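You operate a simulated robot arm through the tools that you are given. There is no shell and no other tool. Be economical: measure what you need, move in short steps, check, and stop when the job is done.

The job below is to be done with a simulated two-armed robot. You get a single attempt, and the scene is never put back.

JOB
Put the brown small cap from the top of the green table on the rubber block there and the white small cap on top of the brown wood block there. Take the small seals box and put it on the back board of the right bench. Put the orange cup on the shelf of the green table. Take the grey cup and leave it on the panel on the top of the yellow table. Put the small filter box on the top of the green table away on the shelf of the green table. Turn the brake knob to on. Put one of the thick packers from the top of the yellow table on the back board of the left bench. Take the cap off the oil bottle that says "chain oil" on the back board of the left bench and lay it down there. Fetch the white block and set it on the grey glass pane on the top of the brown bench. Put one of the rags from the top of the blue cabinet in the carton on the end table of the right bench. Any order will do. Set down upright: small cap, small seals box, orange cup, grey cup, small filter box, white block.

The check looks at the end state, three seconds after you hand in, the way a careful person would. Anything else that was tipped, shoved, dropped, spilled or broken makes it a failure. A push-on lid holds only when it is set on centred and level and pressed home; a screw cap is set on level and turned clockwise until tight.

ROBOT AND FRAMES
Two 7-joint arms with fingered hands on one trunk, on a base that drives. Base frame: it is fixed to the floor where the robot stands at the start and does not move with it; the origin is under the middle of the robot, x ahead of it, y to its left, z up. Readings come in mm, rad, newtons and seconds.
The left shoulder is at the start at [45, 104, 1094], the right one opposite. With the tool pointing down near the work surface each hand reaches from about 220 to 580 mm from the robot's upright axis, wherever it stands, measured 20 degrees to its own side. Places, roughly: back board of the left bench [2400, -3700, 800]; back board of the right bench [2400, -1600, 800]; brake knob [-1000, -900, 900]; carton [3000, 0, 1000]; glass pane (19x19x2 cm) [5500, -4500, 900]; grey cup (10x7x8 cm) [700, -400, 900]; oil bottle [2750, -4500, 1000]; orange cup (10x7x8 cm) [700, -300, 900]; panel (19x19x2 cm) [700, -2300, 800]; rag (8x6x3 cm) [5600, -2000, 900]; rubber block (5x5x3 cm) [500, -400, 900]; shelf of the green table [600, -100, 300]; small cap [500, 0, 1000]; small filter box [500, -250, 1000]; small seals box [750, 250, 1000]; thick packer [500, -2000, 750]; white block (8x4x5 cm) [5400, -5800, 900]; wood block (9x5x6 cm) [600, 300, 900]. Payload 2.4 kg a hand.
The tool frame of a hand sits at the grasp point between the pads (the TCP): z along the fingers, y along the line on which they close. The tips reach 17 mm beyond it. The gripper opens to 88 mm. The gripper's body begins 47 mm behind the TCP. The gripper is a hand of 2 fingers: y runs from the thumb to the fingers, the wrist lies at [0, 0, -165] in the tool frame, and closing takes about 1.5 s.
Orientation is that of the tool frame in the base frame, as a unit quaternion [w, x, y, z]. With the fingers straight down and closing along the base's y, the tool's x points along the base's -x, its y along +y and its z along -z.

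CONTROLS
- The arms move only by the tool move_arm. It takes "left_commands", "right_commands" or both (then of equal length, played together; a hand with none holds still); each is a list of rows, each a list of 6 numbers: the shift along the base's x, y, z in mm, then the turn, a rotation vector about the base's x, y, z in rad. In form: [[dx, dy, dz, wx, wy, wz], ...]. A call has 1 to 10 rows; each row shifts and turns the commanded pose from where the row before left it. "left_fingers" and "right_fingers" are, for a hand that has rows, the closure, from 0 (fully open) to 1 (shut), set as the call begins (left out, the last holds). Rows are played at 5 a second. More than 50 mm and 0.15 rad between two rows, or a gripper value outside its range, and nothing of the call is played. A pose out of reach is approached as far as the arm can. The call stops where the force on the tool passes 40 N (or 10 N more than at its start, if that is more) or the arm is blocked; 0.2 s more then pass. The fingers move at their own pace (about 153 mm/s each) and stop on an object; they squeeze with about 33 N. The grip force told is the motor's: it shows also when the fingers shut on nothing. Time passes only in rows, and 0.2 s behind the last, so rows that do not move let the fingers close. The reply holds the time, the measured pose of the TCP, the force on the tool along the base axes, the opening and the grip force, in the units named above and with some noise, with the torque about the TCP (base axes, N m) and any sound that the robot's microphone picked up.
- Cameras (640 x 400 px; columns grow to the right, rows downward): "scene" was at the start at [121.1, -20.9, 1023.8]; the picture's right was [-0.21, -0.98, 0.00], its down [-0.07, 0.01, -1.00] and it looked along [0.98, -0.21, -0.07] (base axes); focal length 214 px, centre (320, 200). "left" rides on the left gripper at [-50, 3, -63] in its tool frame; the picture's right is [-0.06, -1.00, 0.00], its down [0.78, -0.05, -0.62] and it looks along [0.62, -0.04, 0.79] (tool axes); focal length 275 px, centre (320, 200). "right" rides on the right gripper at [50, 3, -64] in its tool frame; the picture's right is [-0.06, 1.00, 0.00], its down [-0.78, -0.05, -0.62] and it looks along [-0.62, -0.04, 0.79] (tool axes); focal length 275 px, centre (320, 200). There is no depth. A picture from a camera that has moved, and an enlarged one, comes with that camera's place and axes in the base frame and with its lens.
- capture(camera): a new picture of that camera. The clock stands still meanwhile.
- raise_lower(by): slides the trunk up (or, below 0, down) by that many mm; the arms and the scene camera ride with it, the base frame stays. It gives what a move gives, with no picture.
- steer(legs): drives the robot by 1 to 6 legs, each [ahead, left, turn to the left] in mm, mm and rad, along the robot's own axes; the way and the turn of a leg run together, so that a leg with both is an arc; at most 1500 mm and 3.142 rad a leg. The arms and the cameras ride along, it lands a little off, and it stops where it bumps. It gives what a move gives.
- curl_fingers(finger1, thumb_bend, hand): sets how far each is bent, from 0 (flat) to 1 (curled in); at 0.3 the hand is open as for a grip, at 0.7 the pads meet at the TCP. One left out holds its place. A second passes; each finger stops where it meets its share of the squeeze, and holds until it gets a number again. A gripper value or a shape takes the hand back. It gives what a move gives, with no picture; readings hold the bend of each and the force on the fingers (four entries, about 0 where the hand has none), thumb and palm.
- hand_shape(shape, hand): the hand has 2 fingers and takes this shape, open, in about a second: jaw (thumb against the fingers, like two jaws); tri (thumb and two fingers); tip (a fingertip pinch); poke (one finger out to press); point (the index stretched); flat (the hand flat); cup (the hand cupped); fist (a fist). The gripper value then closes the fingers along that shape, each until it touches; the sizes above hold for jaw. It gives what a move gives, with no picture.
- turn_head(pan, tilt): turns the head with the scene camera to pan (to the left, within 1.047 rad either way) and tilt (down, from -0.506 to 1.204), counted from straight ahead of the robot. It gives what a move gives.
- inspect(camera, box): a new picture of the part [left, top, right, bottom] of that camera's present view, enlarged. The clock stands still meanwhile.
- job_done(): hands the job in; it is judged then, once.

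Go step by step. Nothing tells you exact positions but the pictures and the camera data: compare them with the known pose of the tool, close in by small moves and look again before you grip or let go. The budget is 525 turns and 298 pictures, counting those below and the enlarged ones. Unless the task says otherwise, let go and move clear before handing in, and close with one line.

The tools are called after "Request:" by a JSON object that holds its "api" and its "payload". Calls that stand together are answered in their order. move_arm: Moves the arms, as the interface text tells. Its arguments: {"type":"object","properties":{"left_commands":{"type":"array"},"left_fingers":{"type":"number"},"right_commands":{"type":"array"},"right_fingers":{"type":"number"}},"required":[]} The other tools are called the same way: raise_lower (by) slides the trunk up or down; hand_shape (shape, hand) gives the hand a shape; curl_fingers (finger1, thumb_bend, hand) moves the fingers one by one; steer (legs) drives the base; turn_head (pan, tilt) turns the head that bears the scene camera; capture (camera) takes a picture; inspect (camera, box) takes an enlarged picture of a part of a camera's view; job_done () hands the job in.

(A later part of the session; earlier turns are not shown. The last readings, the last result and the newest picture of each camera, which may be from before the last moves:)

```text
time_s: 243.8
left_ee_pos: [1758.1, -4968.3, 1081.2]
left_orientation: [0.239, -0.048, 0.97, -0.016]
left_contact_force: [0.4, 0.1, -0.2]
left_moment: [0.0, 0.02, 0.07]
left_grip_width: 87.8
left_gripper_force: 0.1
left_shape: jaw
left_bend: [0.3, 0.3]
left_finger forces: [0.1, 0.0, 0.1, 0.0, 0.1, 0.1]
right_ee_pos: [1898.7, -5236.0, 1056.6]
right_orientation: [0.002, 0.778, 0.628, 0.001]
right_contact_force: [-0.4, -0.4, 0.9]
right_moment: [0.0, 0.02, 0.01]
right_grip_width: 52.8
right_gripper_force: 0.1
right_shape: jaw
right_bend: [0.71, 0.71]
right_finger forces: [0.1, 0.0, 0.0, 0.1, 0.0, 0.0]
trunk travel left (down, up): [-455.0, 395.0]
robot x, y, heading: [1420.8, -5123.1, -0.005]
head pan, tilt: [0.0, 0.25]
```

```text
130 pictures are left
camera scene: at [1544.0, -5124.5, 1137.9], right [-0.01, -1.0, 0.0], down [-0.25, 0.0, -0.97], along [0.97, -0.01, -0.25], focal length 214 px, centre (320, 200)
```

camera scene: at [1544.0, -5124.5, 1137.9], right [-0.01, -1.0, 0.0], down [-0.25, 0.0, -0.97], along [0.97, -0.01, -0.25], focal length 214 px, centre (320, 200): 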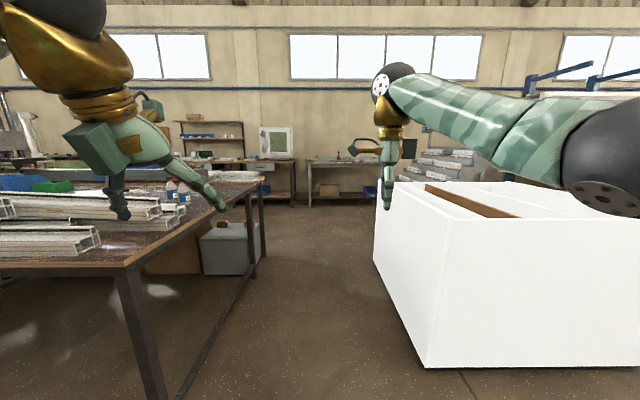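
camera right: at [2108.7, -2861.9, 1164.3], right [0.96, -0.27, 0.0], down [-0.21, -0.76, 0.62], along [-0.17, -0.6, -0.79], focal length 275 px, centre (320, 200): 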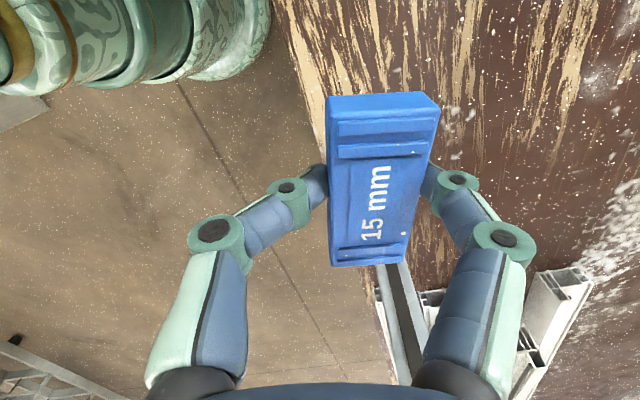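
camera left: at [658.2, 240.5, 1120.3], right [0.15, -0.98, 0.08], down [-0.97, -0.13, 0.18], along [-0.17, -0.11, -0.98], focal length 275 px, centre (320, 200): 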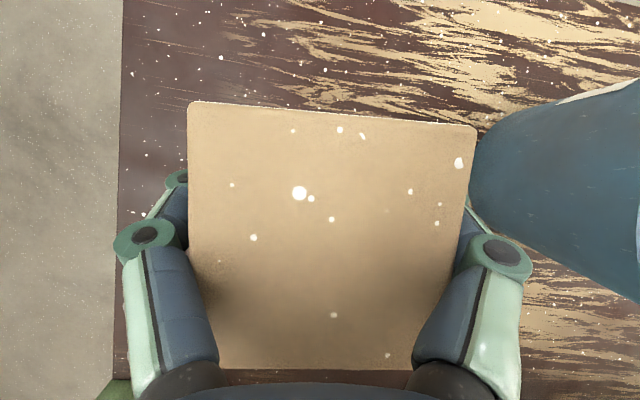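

There is a wide gap between the bench end (y≈-4640) and the white crate (y≈-5690). I drive in and turn left to face the bench end.

Request:
{"api": "steer", "payload": {"legs": [[1250, 0, 0], [0, 0, 1.571]]}}

Request:
{"api": "turn_head", "payload": {"pan": 0, "tilt": 0.4}}

Request:
{"api": "capture", "payload": {"camera": "scene"}}

```text
time_s: 253.9
left_ee_pos: [2513.0, -4793.1, 1081.1]
left_orientation: [-0.182, 0.713, -0.659, -0.156]
left_contact_force: [-0.3, 0.2, -0.2]
left_moment: [0.03, -0.02, 0.0]
left_grip_width: 88.0
left_gripper_force: 0.1
left_shape: jaw
left_bend: [0.3, 0.3]
left_finger forces: [0.0, 0.1, 0.0, 0.1, 0.0, 0.0]
right_ee_pos: [2784.5, -4657.9, 1055.9]
right_orientation: [0.0, 0.116, 0.993, 0.002]
right_contact_force: [-1.1, 0.4, 0.7]
right_moment: [0.0, 0.01, 0.01]
right_grip_width: 52.9
right_gripper_force: 0.0
right_shape: jaw
right_bend: [0.71, 0.71]
right_finger forces: [0.0, 0.0, 0.1, 0.1, 0.0, 0.0]
trunk travel left (down, up): [-455.0, 395.0]
robot x, y, heading: [2657.8, -5134.8, 1.543]
head pan, tilt: [0.0, 0.25]
```

```text
time_s: 254.6
left_ee_pos: [2514.1, -4792.9, 1080.2]
left_orientation: [-0.184, 0.713, -0.659, -0.157]
left_contact_force: [0.1, -0.1, -0.5]
left_moment: [-0.03, -0.03, 0.0]
left_grip_width: 87.7
left_gripper_force: 0.0
left_shape: jaw
left_bend: [0.3, 0.3]
left_finger forces: [0.0, 0.0, 0.1, 0.0, 0.0, 0.0]
right_ee_pos: [2784.1, -4657.9, 1056.8]
right_orientation: [0.0, 0.116, 0.993, 0.003]
right_contact_force: [0.0, 0.5, -0.2]
right_moment: [-0.01, -0.01, -0.01]
right_grip_width: 52.7
right_gripper_force: 0.2
right_shape: jaw
right_bend: [0.71, 0.71]
right_finger forces: [0.1, 0.1, 0.0, 0.1, 0.0, 0.0]
trunk travel left (down, up): [-455.0, 395.0]
robot x, y, heading: [2661.0, -5131.8, 1.538]
head pan, tilt: [0.0, 0.4]
```

```text
129 pictures are left
camera scene: at [2661.8, -5011.7, 1124.1], right [1.0, -0.03, 0.0], down [-0.01, -0.39, -0.92], along [0.02, 0.92, -0.39], focal length 214 px, centre (320, 200)
```

scene: 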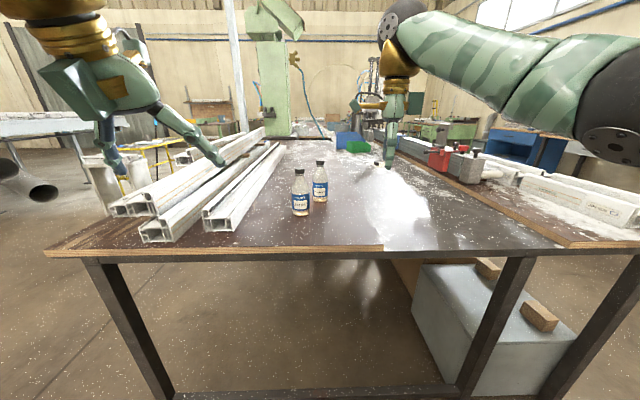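

Request:
{"api": "inspect", "payload": {"camera": "scene", "box": [270, 145, 350, 225]}}

```text
5.00 times, centred on (310, 185) of scene
camera zoom: at [2661.8, -5011.7, 1124.1], right [1.0, -0.03, 0.0], down [-0.01, -0.39, -0.92], along [0.02, 0.92, -0.39], focal length 1072 px, centre (370, 275)
```

zoom: 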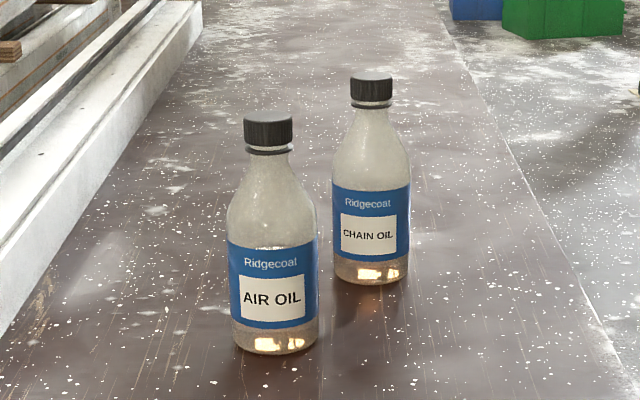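

The "CHAIN OIL" bottle is the rear one: cap centre ≈(2678,-4340), z≈958–977. Drive closer to the bench end.

Request:
{"api": "move_arm", "payload": {"right_commands": [[0, -20, 30, 0, 0, 0], [0, -20, 20, 0, 0, 0]]}}

Request:
{"api": "steer", "payload": {"legs": [[0, 35, 0.03], [265, 0, 0]]}}

Request:
{"api": "turn_head", "payload": {"pan": -0.05, "tilt": 0.5}}

Request:
{"api": "capture", "payload": {"camera": "scene"}}

Request:
{"api": "capture", "payload": {"camera": "right"}}

```text
time_s: 255.2
left_ee_pos: [2513.1, -4793.4, 1079.5]
left_orientation: [-0.182, 0.713, -0.658, -0.157]
left_contact_force: [-0.5, 0.3, -0.5]
left_moment: [-0.03, 0.02, 0.04]
left_grip_width: 87.8
left_gripper_force: 0.1
left_shape: jaw
left_bend: [0.3, 0.3]
left_finger forces: [0.0, 0.1, 0.0, 0.0, 0.1, 0.1]
right_ee_pos: [2783.4, -4698.4, 1108.1]
right_orientation: [0.0, 0.117, 0.993, 0.002]
right_contact_force: [-0.3, -0.1, -0.2]
right_moment: [-0.02, 0.01, 0.01]
right_grip_width: 52.8
right_gripper_force: 0.0
right_shape: jaw
right_bend: [0.71, 0.71]
right_finger forces: [0.0, 0.0, 0.1, 0.0, 0.0, 0.1]
trunk travel left (down, up): [-455.0, 395.0]
robot x, y, heading: [2658.3, -5126.8, 1.549]
head pan, tilt: [0.0, 0.4]
```

```text
time_s: 257.5
left_ee_pos: [2468.9, -4531.3, 1081.4]
left_orientation: [-0.18, 0.722, -0.649, -0.158]
left_contact_force: [0.3, -0.3, -0.7]
left_moment: [0.0, -0.01, 0.01]
left_grip_width: 87.8
left_gripper_force: 0.0
left_shape: jaw
left_bend: [0.3, 0.3]
left_finger forces: [0.0, 0.0, 0.0, 0.1, 0.0, 0.0]
right_ee_pos: [2736.8, -4429.8, 1105.9]
right_orientation: [0.0, 0.104, 0.995, 0.002]
right_contact_force: [-0.1, 0.1, 0.4]
right_moment: [-0.03, -0.01, -0.02]
right_grip_width: 52.7
right_gripper_force: 0.1
right_shape: jaw
right_bend: [0.71, 0.71]
right_finger forces: [0.0, 0.0, 0.0, 0.1, 0.0, 0.0]
trunk travel left (down, up): [-455.0, 395.0]
robot x, y, heading: [2625.8, -4867.9, 1.572]
head pan, tilt: [0.0, 0.4]
```

```text
time_s: 258.2
left_ee_pos: [2469.5, -4532.9, 1081.1]
left_orientation: [-0.18, 0.722, -0.649, -0.159]
left_contact_force: [-0.4, 0.6, 0.5]
left_moment: [-0.01, -0.02, 0.02]
left_grip_width: 88.0
left_gripper_force: 0.0
left_shape: jaw
left_bend: [0.3, 0.3]
left_finger forces: [0.1, 0.0, 0.0, 0.0, 0.1, 0.0]
right_ee_pos: [2736.5, -4430.9, 1106.1]
right_orientation: [0.001, 0.103, 0.995, 0.002]
right_contact_force: [-0.3, -0.5, -0.2]
right_moment: [0.01, 0.01, 0.02]
right_grip_width: 52.8
right_gripper_force: 0.1
right_shape: jaw
right_bend: [0.71, 0.71]
right_finger forces: [0.0, 0.0, 0.1, 0.1, 0.0, 0.0]
trunk travel left (down, up): [-455.0, 395.0]
robot x, y, heading: [2622.3, -4868.3, 1.571]
head pan, tilt: [-0.051, 0.499]
```

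```text
127 pictures are left
camera scene: at [2628.4, -4748.7, 1114.9], right [1.0, -0.05, 0.0], down [-0.02, -0.48, -0.88], along [0.04, 0.88, -0.48], focal length 214 px, centre (320, 200)
```

scene: 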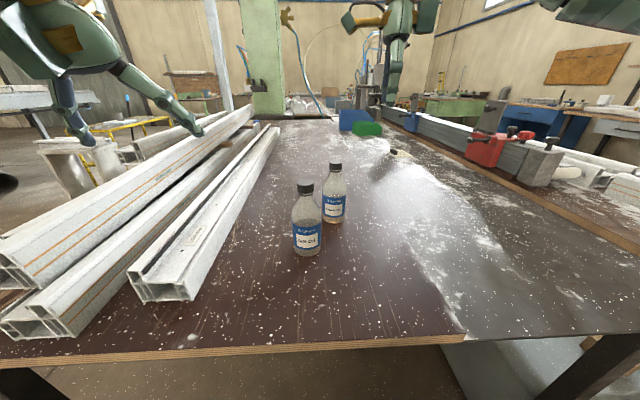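

```text
126 pictures are left
camera right: at [2689.5, -4416.2, 1169.9], right [0.27, 0.96, 0.0], down [0.76, -0.21, 0.62], along [0.6, -0.16, -0.79], focal length 275 px, centre (320, 200)
```

right: 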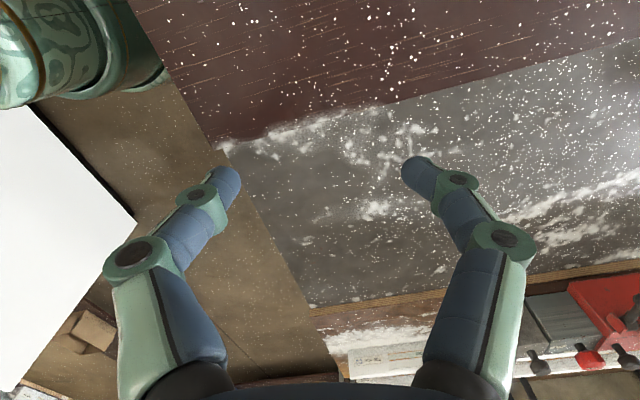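

Chain-oil cap at ≈(2677,-4342), top ≈979. Bring the right hand above it.

Request:
{"api": "move_arm", "payload": {"right_commands": [[-20, 30, -5, 0, 0, 0], [-20, 30, -15, 0, 0, 0], [-19, 29, -20, 0, 0, 0], [0, 0, -25, 0, 0, 0]], "right_fingers": 0.3}}

Request:
{"api": "capture", "payload": {"camera": "right"}}

Request:
{"api": "inspect", "payload": {"camera": "scene", "box": [280, 90, 400, 230]}}

```text
time_s: 259.2
left_ee_pos: [2470.7, -4532.9, 1080.6]
left_orientation: [-0.18, 0.722, -0.649, -0.159]
left_contact_force: [0.2, -0.8, -0.6]
left_moment: [0.0, 0.01, -0.01]
left_grip_width: 87.8
left_gripper_force: 0.0
left_shape: jaw
left_bend: [0.3, 0.3]
left_finger forces: [0.1, 0.0, 0.1, 0.1, 0.0, 0.1]
right_ee_pos: [2679.5, -4340.7, 1042.5]
right_orientation: [0.0, 0.103, 0.995, 0.002]
right_contact_force: [0.0, -0.3, 0.3]
right_moment: [0.01, 0.0, -0.02]
right_grip_width: 61.3
right_gripper_force: 0.1
right_shape: jaw
right_bend: [0.67, 0.64]
right_finger forces: [0.0, 0.0, 0.0, 0.0, 0.0, 0.1]
trunk travel left (down, up): [-455.0, 395.0]
robot x, y, heading: [2627.0, -4867.7, 1.567]
head pan, tilt: [-0.051, 0.499]
```

```text
125 pictures are left
camera right: at [2631.2, -4327.2, 1104.7], right [0.27, 0.96, 0.01], down [0.76, -0.21, 0.62], along [0.6, -0.16, -0.79], focal length 275 px, centre (320, 200)
```

right: 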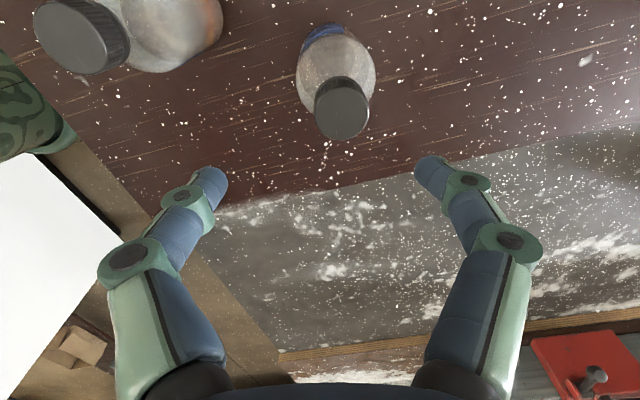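

```text
2.86 times, centred on (340, 160) of scene
camera zoom: at [2628.4, -4748.6, 1114.8], right [1.0, -0.05, 0.0], down [-0.02, -0.48, -0.88], along [0.04, 0.88, -0.48], focal length 613 px, centre (263, 314)
```

zoom: 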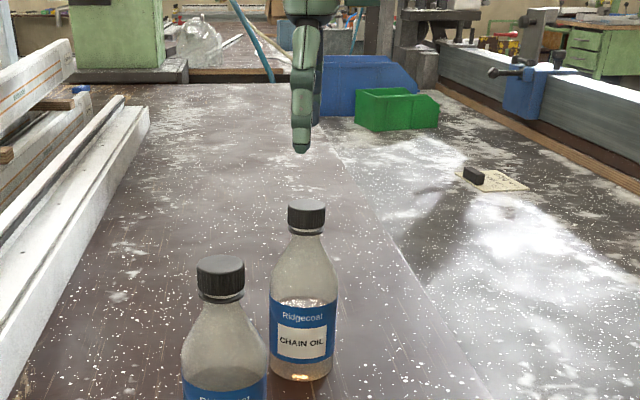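

Refined: cap axis at (2679,-4329). Move over and down to grip height.

Request:
{"api": "move_arm", "payload": {"right_commands": [[0, 12, -20, 0, 0, 0], [0, 0, -28, 0, 0, 0], [0, 0, -14, 0, 0, 0], [0, 0, 0, 0, 0, 0]], "right_fingers": 0.35}}

Request:
{"api": "capture", "payload": {"camera": "right"}}

Request:
{"api": "inspect", "payload": {"camera": "scene", "box": [290, 130, 390, 200]}}

```text
time_s: 260.2
left_ee_pos: [2470.1, -4532.8, 1081.3]
left_orientation: [-0.18, 0.721, -0.65, -0.159]
left_contact_force: [-0.3, -0.1, -0.5]
left_moment: [0.02, 0.03, 0.01]
left_grip_width: 87.9
left_gripper_force: 0.0
left_shape: jaw
left_bend: [0.3, 0.3]
left_finger forces: [0.0, 0.0, 0.0, 0.0, 0.0, 0.1]
right_ee_pos: [2679.3, -4332.2, 980.2]
right_orientation: [0.0, 0.104, 0.995, 0.002]
right_contact_force: [-0.5, 0.7, -0.2]
right_moment: [0.04, 0.03, -0.01]
right_grip_width: 57.6
right_gripper_force: 0.0
right_shape: jaw
right_bend: [0.7, 0.68]
right_finger forces: [0.0, 0.0, 0.0, 0.0, 0.0, 0.1]
trunk travel left (down, up): [-455.0, 395.0]
robot x, y, heading: [2624.5, -4868.1, 1.57]
head pan, tilt: [-0.051, 0.499]
```

```text
123 pictures are left
camera right: at [2631.1, -4317.1, 1042.6], right [0.27, 0.96, 0.01], down [0.76, -0.21, 0.62], along [0.6, -0.16, -0.78], focal length 275 px, centre (320, 200)
```

right: 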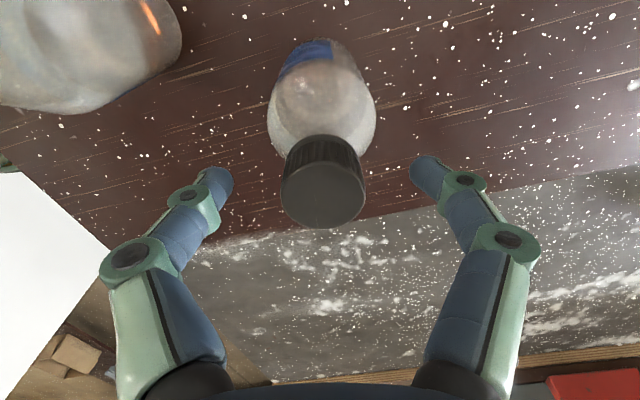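

```text
5.71 times, centred on (340, 165) of scene
camera zoom: at [2628.3, -4748.7, 1114.9], right [1.0, -0.05, 0.0], down [-0.02, -0.48, -0.88], along [0.04, 0.88, -0.48], focal length 1226 px, centre (206, 400)
```

zoom: 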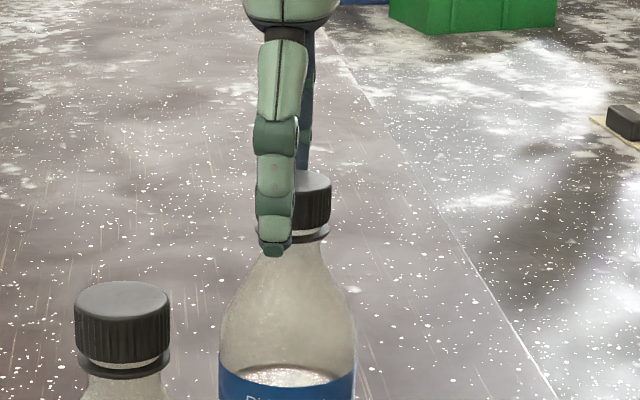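

Perfectly aligned in the hand camera. Lower 5 mm and close on the cap.

Request:
{"api": "move_arm", "payload": {"right_commands": [[0, 1, -5, 0, 0, 0], [0, 0, 0, 0, 0, 0]]}}

Request:
{"api": "move_arm", "payload": {"right_commands": [[0, 0, 0, 0, 0, 0], [0, 0, 0, 0, 0, 0], [0, 0, 0, 0, 0, 0], [0, 0, 0, 0, 0, 0], [0, 0, 0, 0, 0, 0]], "right_fingers": 1}}

Request:
{"api": "capture", "payload": {"camera": "right"}}

Request:
{"api": "inspect", "payload": {"camera": "scene", "box": [290, 130, 390, 200]}}

```text
time_s: 260.8
left_ee_pos: [2470.0, -4532.5, 1080.2]
left_orientation: [-0.18, 0.722, -0.649, -0.159]
left_contact_force: [0.9, -0.5, 0.3]
left_moment: [0.01, 0.0, 0.01]
left_grip_width: 87.8
left_gripper_force: 0.0
left_shape: jaw
left_bend: [0.3, 0.3]
left_finger forces: [0.0, 0.1, 0.1, 0.0, 0.0, 0.0]
right_ee_pos: [2680.6, -4332.3, 974.8]
right_orientation: [0.001, 0.104, 0.995, 0.001]
right_contact_force: [0.5, -0.8, -0.1]
right_moment: [-0.03, 0.0, 0.02]
right_grip_width: 57.2
right_gripper_force: 0.0
right_shape: jaw
right_bend: [0.7, 0.68]
right_finger forces: [0.0, 0.0, 0.0, 0.0, 0.1, 0.1]
right hand out of reach, approached as far as the arm can: row 1
trunk travel left (down, up): [-455.0, 395.0]
robot x, y, heading: [2624.5, -4867.2, 1.572]
head pan, tilt: [-0.051, 0.499]
```

```text
time_s: 262.0
left_ee_pos: [2470.3, -4531.8, 1080.6]
left_orientation: [-0.18, 0.721, -0.65, -0.159]
left_contact_force: [-0.4, 0.2, -0.5]
left_moment: [-0.01, 0.01, -0.05]
left_grip_width: 87.9
left_gripper_force: 0.0
left_shape: jaw
left_bend: [0.3, 0.3]
left_finger forces: [0.1, 0.0, 0.0, 0.0, 0.1, 0.1]
right_ee_pos: [2681.2, -4331.2, 973.9]
right_orientation: [0.0, 0.104, 0.995, 0.002]
right_contact_force: [-0.6, -0.4, -0.8]
right_moment: [-0.01, -0.01, 0.06]
right_grip_width: 21.2
right_gripper_force: 33.0
right_shape: jaw
right_bend: [0.74, 0.71]
right_finger forces: [27.6, 0.0, 0.0, 0.0, 27.6, 0.1]
trunk travel left (down, up): [-455.0, 395.0]
robot x, y, heading: [2621.2, -4861.7, 1.574]
head pan, tilt: [-0.051, 0.499]
```

```text
121 pictures are left
camera right: at [2632.5, -4317.5, 1037.9], right [0.27, 0.96, 0.0], down [0.76, -0.21, 0.62], along [0.6, -0.16, -0.79], focal length 275 px, centre (320, 200)
```

right: 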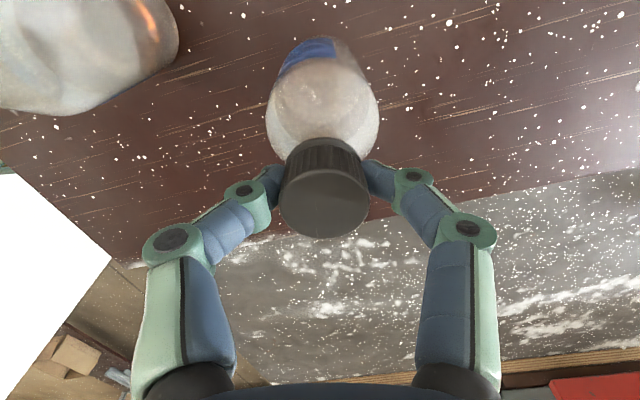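

```text
5.71 times, centred on (340, 165) of scene
camera zoom: at [2628.4, -4748.6, 1114.9], right [1.0, -0.05, 0.0], down [-0.02, -0.48, -0.88], along [0.04, 0.88, -0.48], focal length 1226 px, centre (206, 400)
```

zoom: 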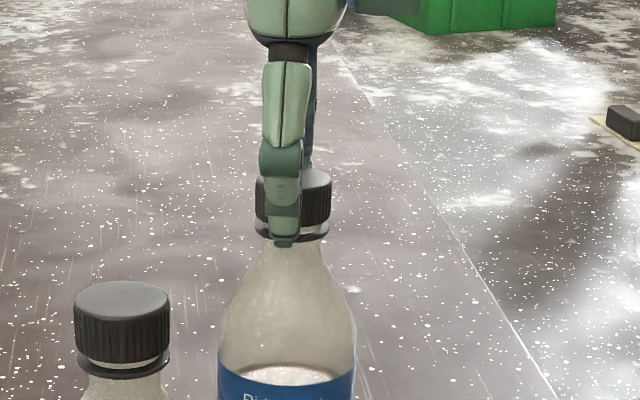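

Firm grip on the cap. Turn counter-clockwise (from above) and watch whether the bottle itself turns.

Request:
{"api": "move_arm", "payload": {"right_commands": [[0, 0, 0, 0, 0, 0.14], [0, 0, 0, 0, 0, 0.14], [0, 0, 0, 0, 0, 0.14], [0, 0, 0, 0, 0, 0.14], [0, 0, 0, 0, 0, 0.14], [0, 0, 0, 0, 0, 0.14]]}}

Request:
{"api": "inspect", "payload": {"camera": "scene", "box": [280, 130, 400, 240]}}

```text
time_s: 263.4
left_ee_pos: [2469.9, -4532.2, 1080.8]
left_orientation: [-0.181, 0.721, -0.65, -0.158]
left_contact_force: [-1.2, 0.0, -0.4]
left_moment: [0.04, -0.02, -0.02]
left_grip_width: 88.0
left_gripper_force: 0.1
left_shape: jaw
left_bend: [0.3, 0.3]
left_finger forces: [0.1, 0.0, 0.0, 0.0, 0.0, 0.0]
right_ee_pos: [2678.7, -4332.8, 974.6]
right_orientation: [-0.001, -0.313, 0.95, 0.001]
right_contact_force: [-0.2, -0.5, -1.6]
right_moment: [-0.02, 0.0, -0.01]
right_grip_width: 21.4
right_gripper_force: 33.6
right_shape: jaw
right_bend: [0.74, 0.71]
right_finger forces: [27.6, 0.0, 0.0, 0.0, 27.7, 0.0]
trunk travel left (down, up): [-455.0, 395.0]
robot x, y, heading: [2625.4, -4864.1, 1.565]
head pan, tilt: [-0.051, 0.499]
```

```text
3.64 times, centred on (340, 185) of scene
camera zoom: at [2628.3, -4748.6, 1114.9], right [1.0, -0.05, 0.0], down [-0.02, -0.48, -0.88], along [0.04, 0.88, -0.48], focal length 780 px, centre (247, 254)
```

zoom: 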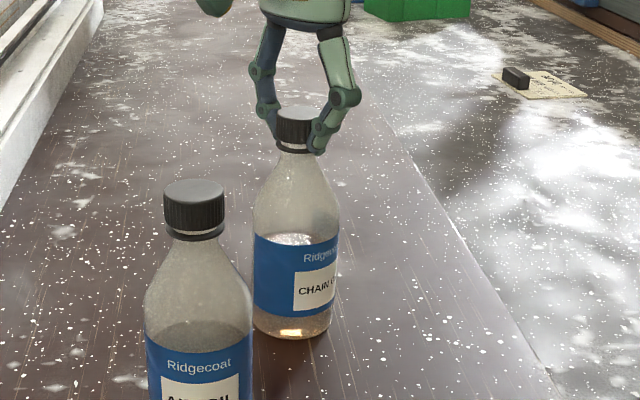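

The bottle turned with the cap, so I need to hold the bottle with the left hand. Release, lift the right hand, rotate back, move 35 mm closer and lower the trunk 100.

Request:
{"api": "move_arm", "payload": {"right_commands": [[0, 0, 0, 0, 0, 0], [0, 0, 0, 0, 0, 0], [0, 0, 0, 0, 0, 0], [0, 0, 30, 0, 0, 0], [0, 0, 40, 0, 0, -0.14], [0, -20, 40, 0, 0, -0.14], [0, -20, 40, 0, 0, -0.14], [0, 0, 0, 0, 0, -0.14], [0, 0, 0, 0, 0, -0.14], [0, 0, 0, 0, 0, -0.14]], "right_fingers": 0.35}}

Request:
{"api": "steer", "payload": {"legs": [[35, 0, 0.005]]}}

Request:
{"api": "raise_lower", "payload": {"by": -100}}

Request:
{"api": "capture", "payload": {"camera": "scene"}}

```text
time_s: 265.6
left_ee_pos: [2469.8, -4532.9, 1080.4]
left_orientation: [-0.18, 0.722, -0.649, -0.159]
left_contact_force: [-0.5, -0.1, -0.6]
left_moment: [-0.02, 0.01, 0.02]
left_grip_width: 88.0
left_gripper_force: 0.1
left_shape: jaw
left_bend: [0.3, 0.3]
left_finger forces: [0.1, 0.1, 0.0, 0.0, 0.0, 0.0]
right_ee_pos: [2679.1, -4372.4, 1126.1]
right_orientation: [0.0, 0.104, 0.995, 0.002]
right_contact_force: [-0.1, 0.1, -0.3]
right_moment: [0.0, 0.01, 0.01]
right_grip_width: 57.0
right_gripper_force: 0.1
right_shape: jaw
right_bend: [0.7, 0.68]
right_finger forces: [0.0, 0.1, 0.1, 0.0, 0.1, 0.0]
trunk travel left (down, up): [-455.0, 395.0]
robot x, y, heading: [2621.4, -4867.0, 1.574]
head pan, tilt: [-0.051, 0.499]
```

```text
time_s: 266.4
left_ee_pos: [2468.7, -4496.7, 1080.9]
left_orientation: [-0.18, 0.723, -0.648, -0.158]
left_contact_force: [-0.1, 0.6, -0.2]
left_moment: [-0.03, 0.03, 0.02]
left_grip_width: 88.2
left_gripper_force: 0.0
left_shape: jaw
left_bend: [0.3, 0.3]
left_finger forces: [0.0, 0.0, 0.0, 0.0, 0.1, 0.0]
right_ee_pos: [2675.5, -4334.3, 1125.5]
right_orientation: [0.0, 0.101, 0.995, 0.002]
right_contact_force: [0.4, 0.2, -0.2]
right_moment: [-0.01, 0.0, 0.01]
right_grip_width: 57.1
right_gripper_force: 0.1
right_shape: jaw
right_bend: [0.7, 0.68]
right_finger forces: [0.1, 0.1, 0.0, 0.0, 0.0, 0.0]
trunk travel left (down, up): [-455.0, 395.0]
robot x, y, heading: [2621.5, -4831.8, 1.58]
head pan, tilt: [-0.051, 0.499]
```

```text
time_s: 267.8
left_ee_pos: [2468.4, -4496.9, 981.2]
left_orientation: [-0.18, 0.723, -0.648, -0.16]
left_contact_force: [0.5, 0.5, -0.6]
left_moment: [0.0, -0.01, 0.05]
left_grip_width: 87.9
left_gripper_force: 0.2
left_shape: jaw
left_bend: [0.3, 0.3]
left_finger forces: [0.0, 0.1, 0.1, 0.1, 0.1, 0.0]
right_ee_pos: [2676.8, -4336.3, 1025.8]
right_orientation: [0.0, 0.101, 0.995, 0.002]
right_contact_force: [-0.5, 0.6, 0.8]
right_moment: [0.01, -0.03, -0.01]
right_grip_width: 57.1
right_gripper_force: 0.0
right_shape: jaw
right_bend: [0.7, 0.68]
right_finger forces: [0.0, 0.0, 0.0, 0.0, 0.1, 0.0]
trunk travel left (down, up): [-355.0, 495.0]
robot x, y, heading: [2619.8, -4830.2, 1.578]
head pan, tilt: [-0.051, 0.499]
```

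```text
118 pictures are left
camera scene: at [2627.8, -4710.9, 1014.3], right [1.0, -0.05, 0.0], down [-0.02, -0.48, -0.88], along [0.04, 0.88, -0.48], focal length 214 px, centre (320, 200)
```

scene: 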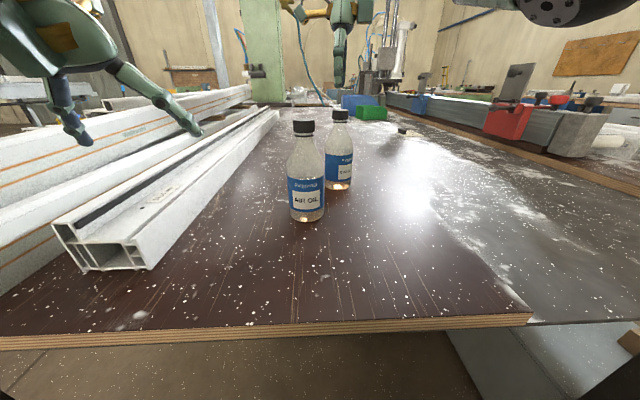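

Now reorient the left hand to point right-and-down (50° from vertical), at a safe height.

Request:
{"api": "move_arm", "payload": {"left_commands": [[0, 0, 15, -0.0728, -0.0751, 0.0851], [0, 0, 15, -0.0728, -0.0751, 0.0851], [0, 0, 15, -0.0728, -0.0751, 0.0851], [0, 0, 15, -0.0728, -0.0751, 0.0851], [0, 0, 15, -0.0728, -0.0751, 0.0851], [0, 5, 0, -0.0728, -0.0751, 0.0851], [0, 5, 0, -0.0728, -0.0751, 0.0851]], "left_fingers": 0.1}}

Request:
{"api": "move_arm", "payload": {"left_commands": [[5, 5, 0, -0.0728, -0.0751, 0.0851], [5, 5, 0, -0.0728, -0.0751, 0.0851], [5, 5, 0, -0.0728, -0.0751, 0.0851], [5, 5, 0, -0.0728, -0.0751, 0.0851], [5, 5, 0, -0.0728, -0.0751, 0.0851], [5, 5, 0, -0.0728, -0.0751, 0.0851], [5, 5, 0, -0.0728, -0.0751, 0.0851]]}}

Request:
{"api": "capture", "payload": {"camera": "scene"}}

```text
time_s: 269.4
left_ee_pos: [2469.0, -4487.3, 1056.7]
left_orientation: [-0.102, 0.915, -0.362, 0.149]
left_contact_force: [0.3, 0.9, -0.4]
left_moment: [0.01, -0.03, 0.03]
left_grip_width: 79.4
left_gripper_force: 0.1
left_shape: jaw
left_bend: [0.48, 0.44]
left_finger forces: [0.0, 0.0, 0.0, 0.0, 0.0, 0.0]
right_ee_pos: [2676.7, -4335.3, 1026.0]
right_orientation: [-0.001, 0.101, 0.995, 0.001]
right_contact_force: [0.2, 0.2, 0.2]
right_moment: [-0.04, -0.01, -0.03]
right_grip_width: 56.7
right_gripper_force: 0.0
right_shape: jaw
right_bend: [0.7, 0.68]
right_finger forces: [0.0, 0.1, 0.0, 0.0, 0.0, 0.0]
trunk travel left (down, up): [-355.0, 495.0]
robot x, y, heading: [2623.9, -4832.8, 1.574]
head pan, tilt: [-0.051, 0.499]
```

```text
time_s: 271.0
left_ee_pos: [2502.0, -4452.7, 1055.4]
left_orientation: [0.0, 0.905, 0.003, 0.425]
left_contact_force: [0.1, -0.6, -0.8]
left_moment: [-0.02, 0.01, 0.01]
left_grip_width: 79.3
left_gripper_force: 0.1
left_shape: jaw
left_bend: [0.48, 0.44]
left_finger forces: [0.1, 0.0, 0.0, 0.0, 0.0, 0.1]
right_ee_pos: [2675.6, -4336.1, 1024.2]
right_orientation: [0.0, 0.101, 0.995, 0.001]
right_contact_force: [0.6, 0.1, 0.3]
right_moment: [-0.04, 0.01, -0.01]
right_grip_width: 56.9
right_gripper_force: 0.1
right_shape: jaw
right_bend: [0.7, 0.68]
right_finger forces: [0.0, 0.1, 0.0, 0.0, 0.1, 0.0]
trunk travel left (down, up): [-355.0, 495.0]
robot x, y, heading: [2624.9, -4833.6, 1.578]
head pan, tilt: [-0.051, 0.499]
```

```text
117 pictures are left
camera scene: at [2627.7, -4710.8, 1014.3], right [1.0, -0.05, 0.0], down [-0.02, -0.48, -0.88], along [0.04, 0.88, -0.48], focal length 214 px, centre (320, 200)
```

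scene: 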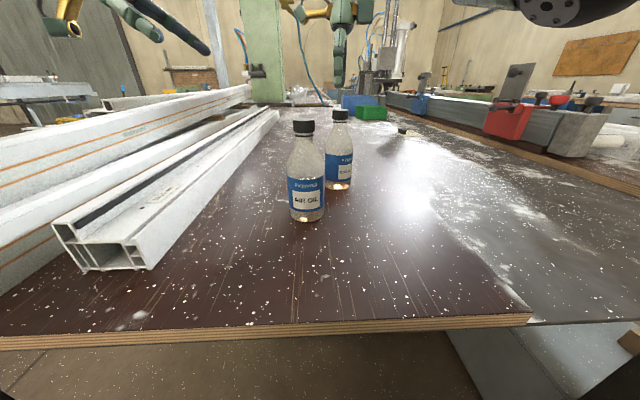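

Request:
{"api": "move_arm", "payload": {"left_commands": [[18, 30, 0, 0, 0, 0], [18, 30, 0, 0, 0, 0], [18, 30, -10, 0, 0, 0], [18, 31, -15, 0, 0, 0], [3, 0, -30, 0, 0, 0], [3, 0, -30, 0, 0, 0]]}}

Request:
{"api": "capture", "payload": {"camera": "left"}}

Request:
{"api": "inspect", "payload": {"camera": "scene", "box": [240, 60, 400, 240]}}

```text
time_s: 272.4
left_ee_pos: [2582.2, -4332.8, 969.8]
left_orientation: [0.0, 0.906, 0.001, 0.424]
left_contact_force: [0.0, 0.7, 0.0]
left_moment: [-0.01, -0.01, 0.01]
left_grip_width: 78.9
left_gripper_force: 0.0
left_shape: jaw
left_bend: [0.48, 0.44]
left_finger forces: [0.0, 0.1, 0.1, 0.0, 0.0, 0.0]
right_ee_pos: [2676.6, -4335.6, 1025.7]
right_orientation: [0.0, 0.101, 0.995, 0.002]
right_contact_force: [0.1, 0.0, -0.3]
right_moment: [-0.03, -0.02, 0.02]
right_grip_width: 56.8
right_gripper_force: 0.0
right_shape: jaw
right_bend: [0.7, 0.68]
right_finger forces: [0.0, 0.0, 0.0, 0.0, 0.0, 0.0]
trunk travel left (down, up): [-355.0, 495.0]
robot x, y, heading: [2626.7, -4830.9, 1.575]
head pan, tilt: [-0.051, 0.499]
```

```text
116 pictures are left
camera left: at [2502.3, -4337.9, 969.6], right [-0.04, 1.0, -0.05], down [0.03, 0.05, 1.0], along [1.0, 0.04, -0.03], focal length 275 px, centre (320, 200)
```

left: 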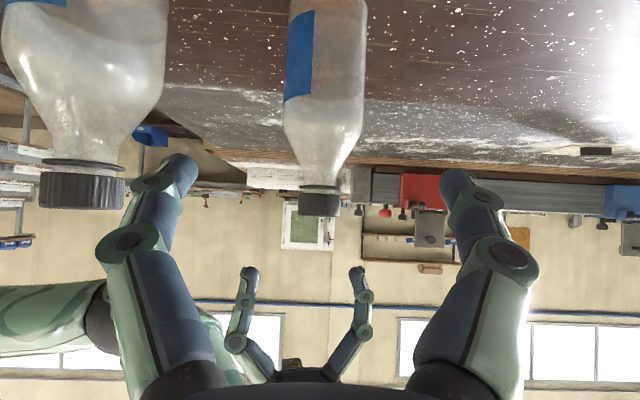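

```text
2.22 times, centred on (320, 150) of scene
camera zoom: at [2627.7, -4710.8, 1014.2], right [1.0, -0.05, 0.0], down [-0.02, -0.48, -0.88], along [0.04, 0.88, -0.48], focal length 477 px, centre (320, 311)
```

zoom: 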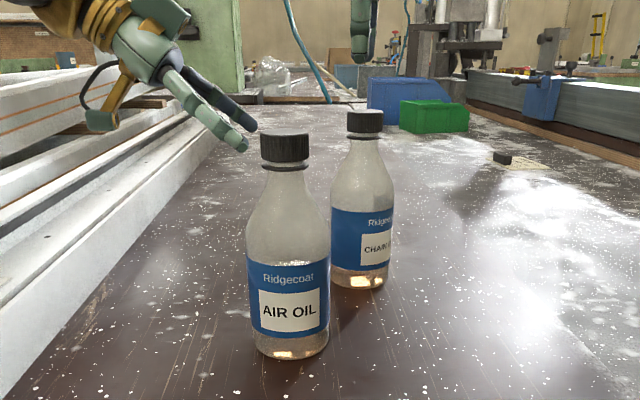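

Pointing straight at the chain-oil bottle, clear of the air-oil one. Narrow the fingers and advance along the tool axis.

Request:
{"api": "move_arm", "payload": {"left_commands": [[24, 2, -20, 0, 0, 0], [24, 2, -20, 0, 0, 0]], "left_fingers": 0.17}}

Request:
{"api": "capture", "payload": {"camera": "left"}}

Request:
{"api": "inspect", "payload": {"camera": "scene", "box": [240, 60, 400, 240]}}

```text
time_s: 273.0
left_ee_pos: [2629.3, -4329.1, 930.4]
left_orientation: [-0.001, 0.906, 0.001, 0.424]
left_contact_force: [0.2, 0.7, 0.4]
left_moment: [0.01, 0.03, 0.01]
left_grip_width: 73.1
left_gripper_force: 0.1
left_shape: jaw
left_bend: [0.56, 0.52]
left_finger forces: [0.0, 0.0, 0.0, 0.0, 0.0, 0.0]
right_ee_pos: [2677.3, -4335.4, 1025.6]
right_orientation: [-0.001, 0.101, 0.995, 0.002]
right_contact_force: [0.5, 0.1, 0.2]
right_moment: [0.0, 0.01, 0.0]
right_grip_width: 56.9
right_gripper_force: 0.1
right_shape: jaw
right_bend: [0.7, 0.68]
right_finger forces: [0.1, 0.0, 0.0, 0.0, 0.1, 0.1]
trunk travel left (down, up): [-355.0, 495.0]
robot x, y, heading: [2623.1, -4830.5, 1.576]
head pan, tilt: [-0.051, 0.499]
```

```text
114 pictures are left
camera left: at [2549.4, -4333.3, 929.8], right [-0.04, 1.0, -0.05], down [0.03, 0.05, 1.0], along [1.0, 0.04, -0.03], focal length 275 px, centre (320, 200)
```

left: 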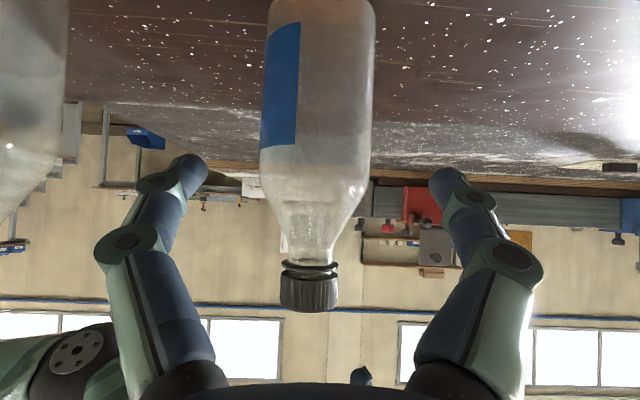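

```text
2.22 times, centred on (320, 150) of scene
camera zoom: at [2627.9, -4710.7, 1014.2], right [1.0, -0.05, 0.0], down [-0.02, -0.48, -0.88], along [0.04, 0.88, -0.48], focal length 477 px, centre (320, 311)
```

zoom: 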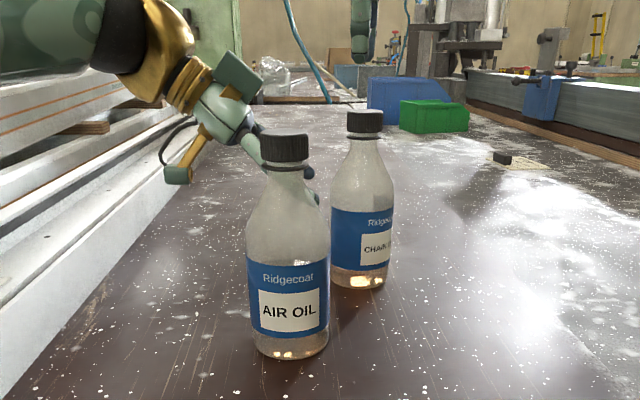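

Request:
{"api": "move_arm", "payload": {"left_commands": [[24, 0, -20, 0, 0, 0], [24, 0, -20, 0, 0, 0], [0, 0, 0, 0, 0, 0]]}}

Request:
{"api": "capture", "payload": {"camera": "left"}}

```text
time_s: 273.8
left_ee_pos: [2678.2, -4327.6, 891.4]
left_orientation: [0.0, 0.906, 0.002, 0.424]
left_contact_force: [0.0, 0.6, 0.0]
left_moment: [-0.02, 0.0, 0.01]
left_grip_width: 73.3
left_gripper_force: 0.2
left_shape: jaw
left_bend: [0.56, 0.52]
left_finger forces: [0.1, 0.1, 0.1, 0.0, 0.0, 0.0]
right_ee_pos: [2676.3, -4336.1, 1026.3]
right_orientation: [0.0, 0.101, 0.995, 0.002]
right_contact_force: [0.2, 0.8, 0.2]
right_moment: [-0.02, -0.01, 0.0]
right_grip_width: 57.0
right_gripper_force: 0.1
right_shape: jaw
right_bend: [0.7, 0.68]
right_finger forces: [0.1, 0.0, 0.1, 0.0, 0.0, 0.0]
trunk travel left (down, up): [-355.0, 495.0]
robot x, y, heading: [2628.2, -4831.3, 1.573]
head pan, tilt: [-0.051, 0.499]
```

```text
112 pictures are left
camera left: at [2597.5, -4332.2, 892.0], right [-0.04, 1.0, -0.05], down [0.03, 0.05, 1.0], along [1.0, 0.04, -0.03], focal length 275 px, centre (320, 200)
```

left: 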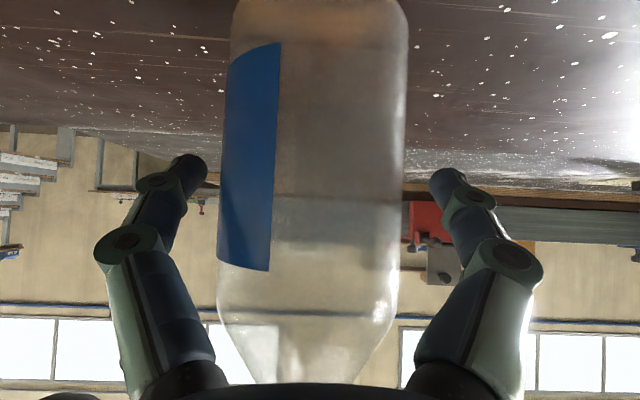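

Bottle is right at the grasp point. Close the left hand on the body.

Request:
{"api": "move_arm", "payload": {"left_commands": [[0, -2, 0, 0, 0, 0], [0, 0, 0, 0, 0, 0], [0, 0, 0, 0, 0, 0], [0, 0, 0, 0, 0, 0], [0, 0, 0, 0, 0, 0]], "left_fingers": 1}}

Request:
{"api": "capture", "payload": {"camera": "right"}}

Request:
{"api": "inspect", "payload": {"camera": "scene", "box": [240, 60, 400, 240]}}

```text
time_s: 275.0
left_ee_pos: [2676.9, -4328.7, 889.6]
left_orientation: [-0.001, 0.906, 0.002, 0.423]
left_contact_force: [1.1, 0.0, 0.2]
left_moment: [-0.01, 0.0, 0.01]
left_grip_width: 37.7
left_gripper_force: 33.0
left_shape: jaw
left_bend: [0.73, 0.74]
left_finger forces: [26.5, 0.0, 0.1, 0.1, 26.6, 0.0]
right_ee_pos: [2675.9, -4336.0, 1026.3]
right_orientation: [0.0, 0.102, 0.995, 0.001]
right_contact_force: [0.2, 0.7, -0.3]
right_moment: [-0.01, 0.02, 0.0]
right_grip_width: 57.1
right_gripper_force: 0.1
right_shape: jaw
right_bend: [0.7, 0.68]
right_finger forces: [0.0, 0.0, 0.0, 0.0, 0.0, 0.1]
trunk travel left (down, up): [-355.0, 495.0]
robot x, y, heading: [2622.7, -4834.2, 1.577]
head pan, tilt: [-0.051, 0.499]
```

```text
111 pictures are left
camera right: at [2628.7, -4322.0, 1088.4], right [0.26, 0.97, 0.0], down [0.76, -0.21, 0.62], along [0.6, -0.16, -0.79], focal length 275 px, centre (320, 200)
```

right: 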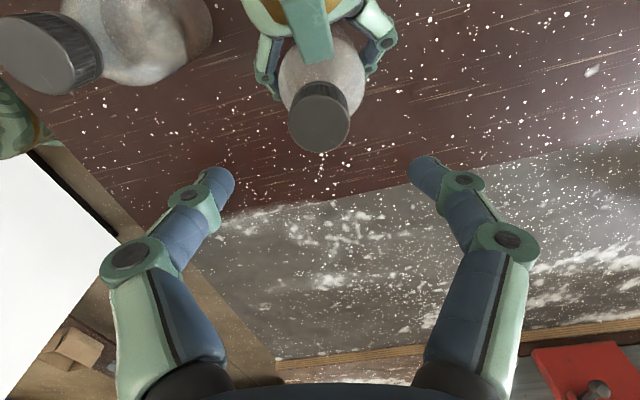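

```text
2.22 times, centred on (320, 150) of scene
camera zoom: at [2627.9, -4710.7, 1014.2], right [1.0, -0.05, 0.0], down [-0.02, -0.48, -0.88], along [0.04, 0.88, -0.48], focal length 477 px, centre (320, 311)
```

zoom: 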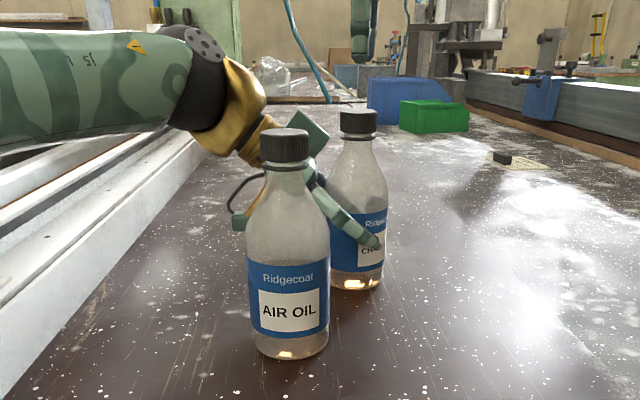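

Bottle held. Now lower the right hand onto the cap (axis ≈(2671,-4333)) and close.

Request:
{"api": "move_arm", "payload": {"right_commands": [[-5, 3, -20, 0, 0, 0], [0, 0, -20, 0, 0, 0], [0, 0, -11, 0, 0, 0], [0, 0, 0, 0, 0, 0]], "right_fingers": 0.35}}

Request:
{"api": "capture", "payload": {"camera": "right"}}

```text
time_s: 276.0
left_ee_pos: [2677.3, -4329.0, 893.1]
left_orientation: [0.0, 0.906, 0.001, 0.424]
left_contact_force: [0.3, 0.6, 1.0]
left_moment: [-0.06, -0.05, 0.0]
left_grip_width: 37.7
left_gripper_force: 33.1
left_shape: jaw
left_bend: [0.73, 0.74]
left_finger forces: [26.6, 0.1, 0.0, 0.1, 26.5, 0.0]
right_ee_pos: [2671.6, -4333.7, 975.3]
right_orientation: [0.0, 0.101, 0.995, 0.003]
right_contact_force: [0.1, 0.5, -0.2]
right_moment: [0.02, 0.01, 0.0]
right_grip_width: 56.9
right_gripper_force: 0.2
right_shape: jaw
right_bend: [0.7, 0.68]
right_finger forces: [0.0, 0.0, 0.0, 0.0, 0.0, 0.0]
trunk travel left (down, up): [-355.0, 495.0]
robot x, y, heading: [2626.8, -4829.4, 1.575]
head pan, tilt: [-0.051, 0.499]
```

```text
109 pictures are left
camera right: at [2623.8, -4319.1, 1038.1], right [0.26, 0.97, 0.0], down [0.76, -0.21, 0.62], along [0.6, -0.16, -0.79], focal length 275 px, centre (320, 200)
```

right: 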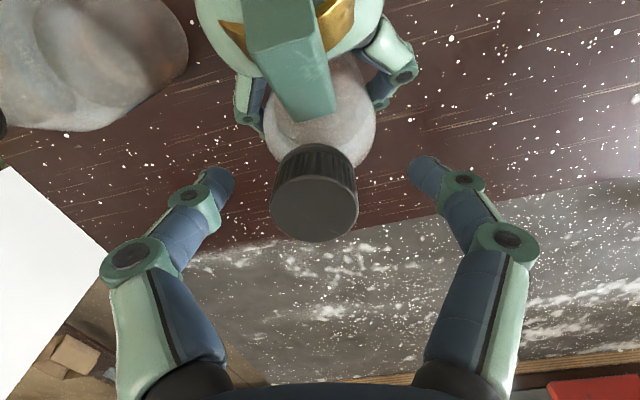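

Request:
{"api": "move_arm", "payload": {"right_commands": [[2, -1, 0, 0, 0, 0], [0, 0, 0, 0, 0, 0], [0, 0, 0, 0, 0, 0], [0, 0, 0, 0, 0, 0], [0, 0, 0, 0, 0, 0], [0, 0, 0, 0, 0, 0]], "right_fingers": 1}}

Request:
{"api": "move_arm", "payload": {"right_commands": [[0, 0, 0, 0, 0, 0.14], [0, 0, 0, 0, 0, 0.14], [0, 0, 0, 0, 0, 0.14], [0, 0, 0, 0, 0, 0.14], [0, 0, 0, 0, 0, 0.14], [0, 0, 0, 0, 0, 0.14], [0, 0, 0, 0, 0, 0.14], [0, 0, 0, 0, 0, 0.14]]}}

Request:
{"api": "inspect", "payload": {"camera": "scene", "box": [240, 60, 400, 240]}}

```text
time_s: 277.4
left_ee_pos: [2678.1, -4329.7, 891.5]
left_orientation: [-0.001, 0.906, 0.002, 0.424]
left_contact_force: [-1.3, 0.0, 13.1]
left_moment: [-0.06, -0.03, -0.02]
left_grip_width: 37.8
left_gripper_force: 33.5
left_shape: jaw
left_bend: [0.76, 0.75]
left_finger forces: [26.5, 0.1, 0.0, 0.1, 25.5, 0.0]
right_ee_pos: [2673.6, -4333.4, 974.9]
right_orientation: [0.0, 0.101, 0.995, 0.002]
right_contact_force: [0.4, -0.7, -14.4]
right_moment: [-0.02, -0.03, -0.01]
right_grip_width: 16.4
right_gripper_force: 32.8
right_shape: jaw
right_bend: [0.73, 0.74]
right_finger forces: [29.8, 0.0, 0.1, 0.1, 24.8, 0.0]
trunk travel left (down, up): [-355.0, 495.0]
robot x, y, heading: [2619.6, -4834.8, 1.574]
head pan, tilt: [-0.051, 0.499]
```

```text
time_s: 279.2
left_ee_pos: [2677.6, -4330.4, 891.6]
left_orientation: [0.0, 0.906, 0.002, 0.422]
left_contact_force: [-1.3, -1.1, 14.2]
left_moment: [-0.12, -0.08, 0.14]
left_grip_width: 37.8
left_gripper_force: 32.2
left_shape: jaw
left_bend: [0.77, 0.76]
left_finger forces: [27.7, 0.0, 0.0, 0.0, 23.8, 0.1]
right_ee_pos: [2673.4, -4333.7, 974.1]
right_orientation: [-0.001, -0.444, 0.896, 0.002]
right_contact_force: [0.1, 2.1, -17.6]
right_moment: [0.2, 0.06, -0.1]
right_grip_width: 17.1
right_gripper_force: 33.0
right_shape: jaw
right_bend: [0.74, 0.75]
right_finger forces: [33.0, 0.0, 0.0, 0.0, 25.2, 0.1]
trunk travel left (down, up): [-355.0, 495.0]
robot x, y, heading: [2621.0, -4832.3, 1.57]
head pan, tilt: [-0.051, 0.499]
```

```text
2.22 times, centred on (320, 150) of scene
camera zoom: at [2627.8, -4710.7, 1014.2], right [1.0, -0.05, 0.0], down [-0.02, -0.48, -0.88], along [0.04, 0.88, -0.48], focal length 477 px, centre (320, 311)
```

zoom: 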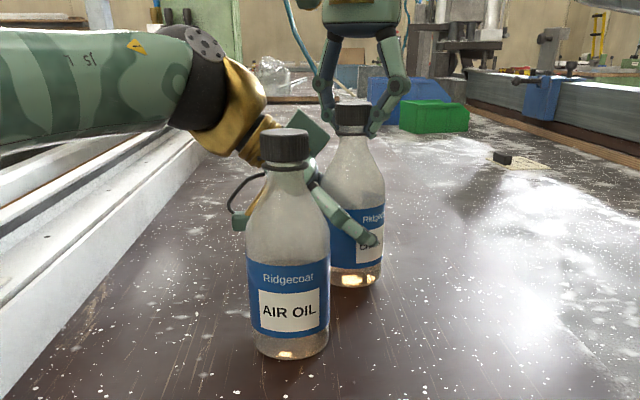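

Request:
{"api": "move_arm", "payload": {"right_commands": [[0, 0, 0, 0, 0, 0.14], [0, 0, 0, 0, 0, 0.14], [0, 0, 0, 0, 0, 0.14], [0, 0, 0, 0, 0, 0.14], [0, 0, 0, 0, 0, 0.14], [0, 0, 0, 0, 0, 0.14], [0, 0, 0, 0, 0, 0.14], [0, 0, 0, 0, 0, 0.14]]}}

Request:
{"api": "inspect", "payload": {"camera": "scene", "box": [290, 80, 390, 220]}}

```text
time_s: 281.0
left_ee_pos: [2676.4, -4329.5, 891.2]
left_orientation: [0.0, 0.906, 0.001, 0.423]
left_contact_force: [-0.9, -8.9, 7.2]
left_moment: [0.61, -0.01, 0.05]
left_grip_width: 38.1
left_gripper_force: 33.1
left_shape: jaw
left_bend: [0.77, 0.77]
left_finger forces: [32.4, 0.0, 0.1, 0.0, 25.9, 0.0]
right_ee_pos: [2672.6, -4332.2, 975.6]
right_orientation: [0.002, 0.853, -0.522, -0.002]
right_contact_force: [0.4, 7.9, -8.4]
right_moment: [0.04, 0.0, -0.04]
right_grip_width: 7.2
right_gripper_force: 33.4
right_shape: jaw
right_bend: [0.76, 0.75]
right_finger forces: [0.2, 0.0, 0.0, 0.0, 0.0, 0.0]
trunk travel left (down, up): [-355.0, 495.0]
robot x, y, heading: [2626.3, -4832.1, 1.574]
head pan, tilt: [-0.051, 0.499]
```

```text
2.86 times, centred on (340, 150) of scene
camera zoom: at [2627.8, -4710.7, 1014.2], right [1.0, -0.05, 0.0], down [-0.02, -0.48, -0.88], along [0.04, 0.88, -0.48], focal length 613 px, centre (263, 343)
```

zoom: 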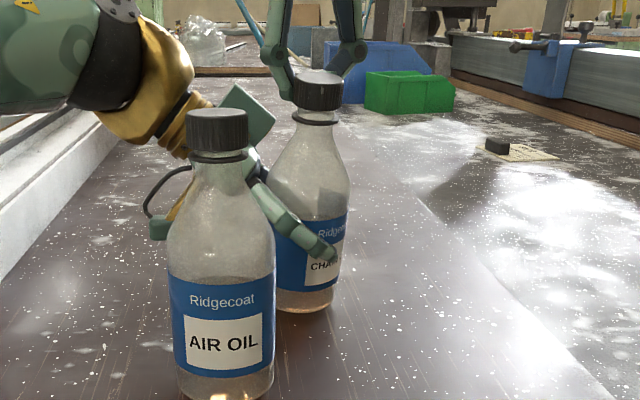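

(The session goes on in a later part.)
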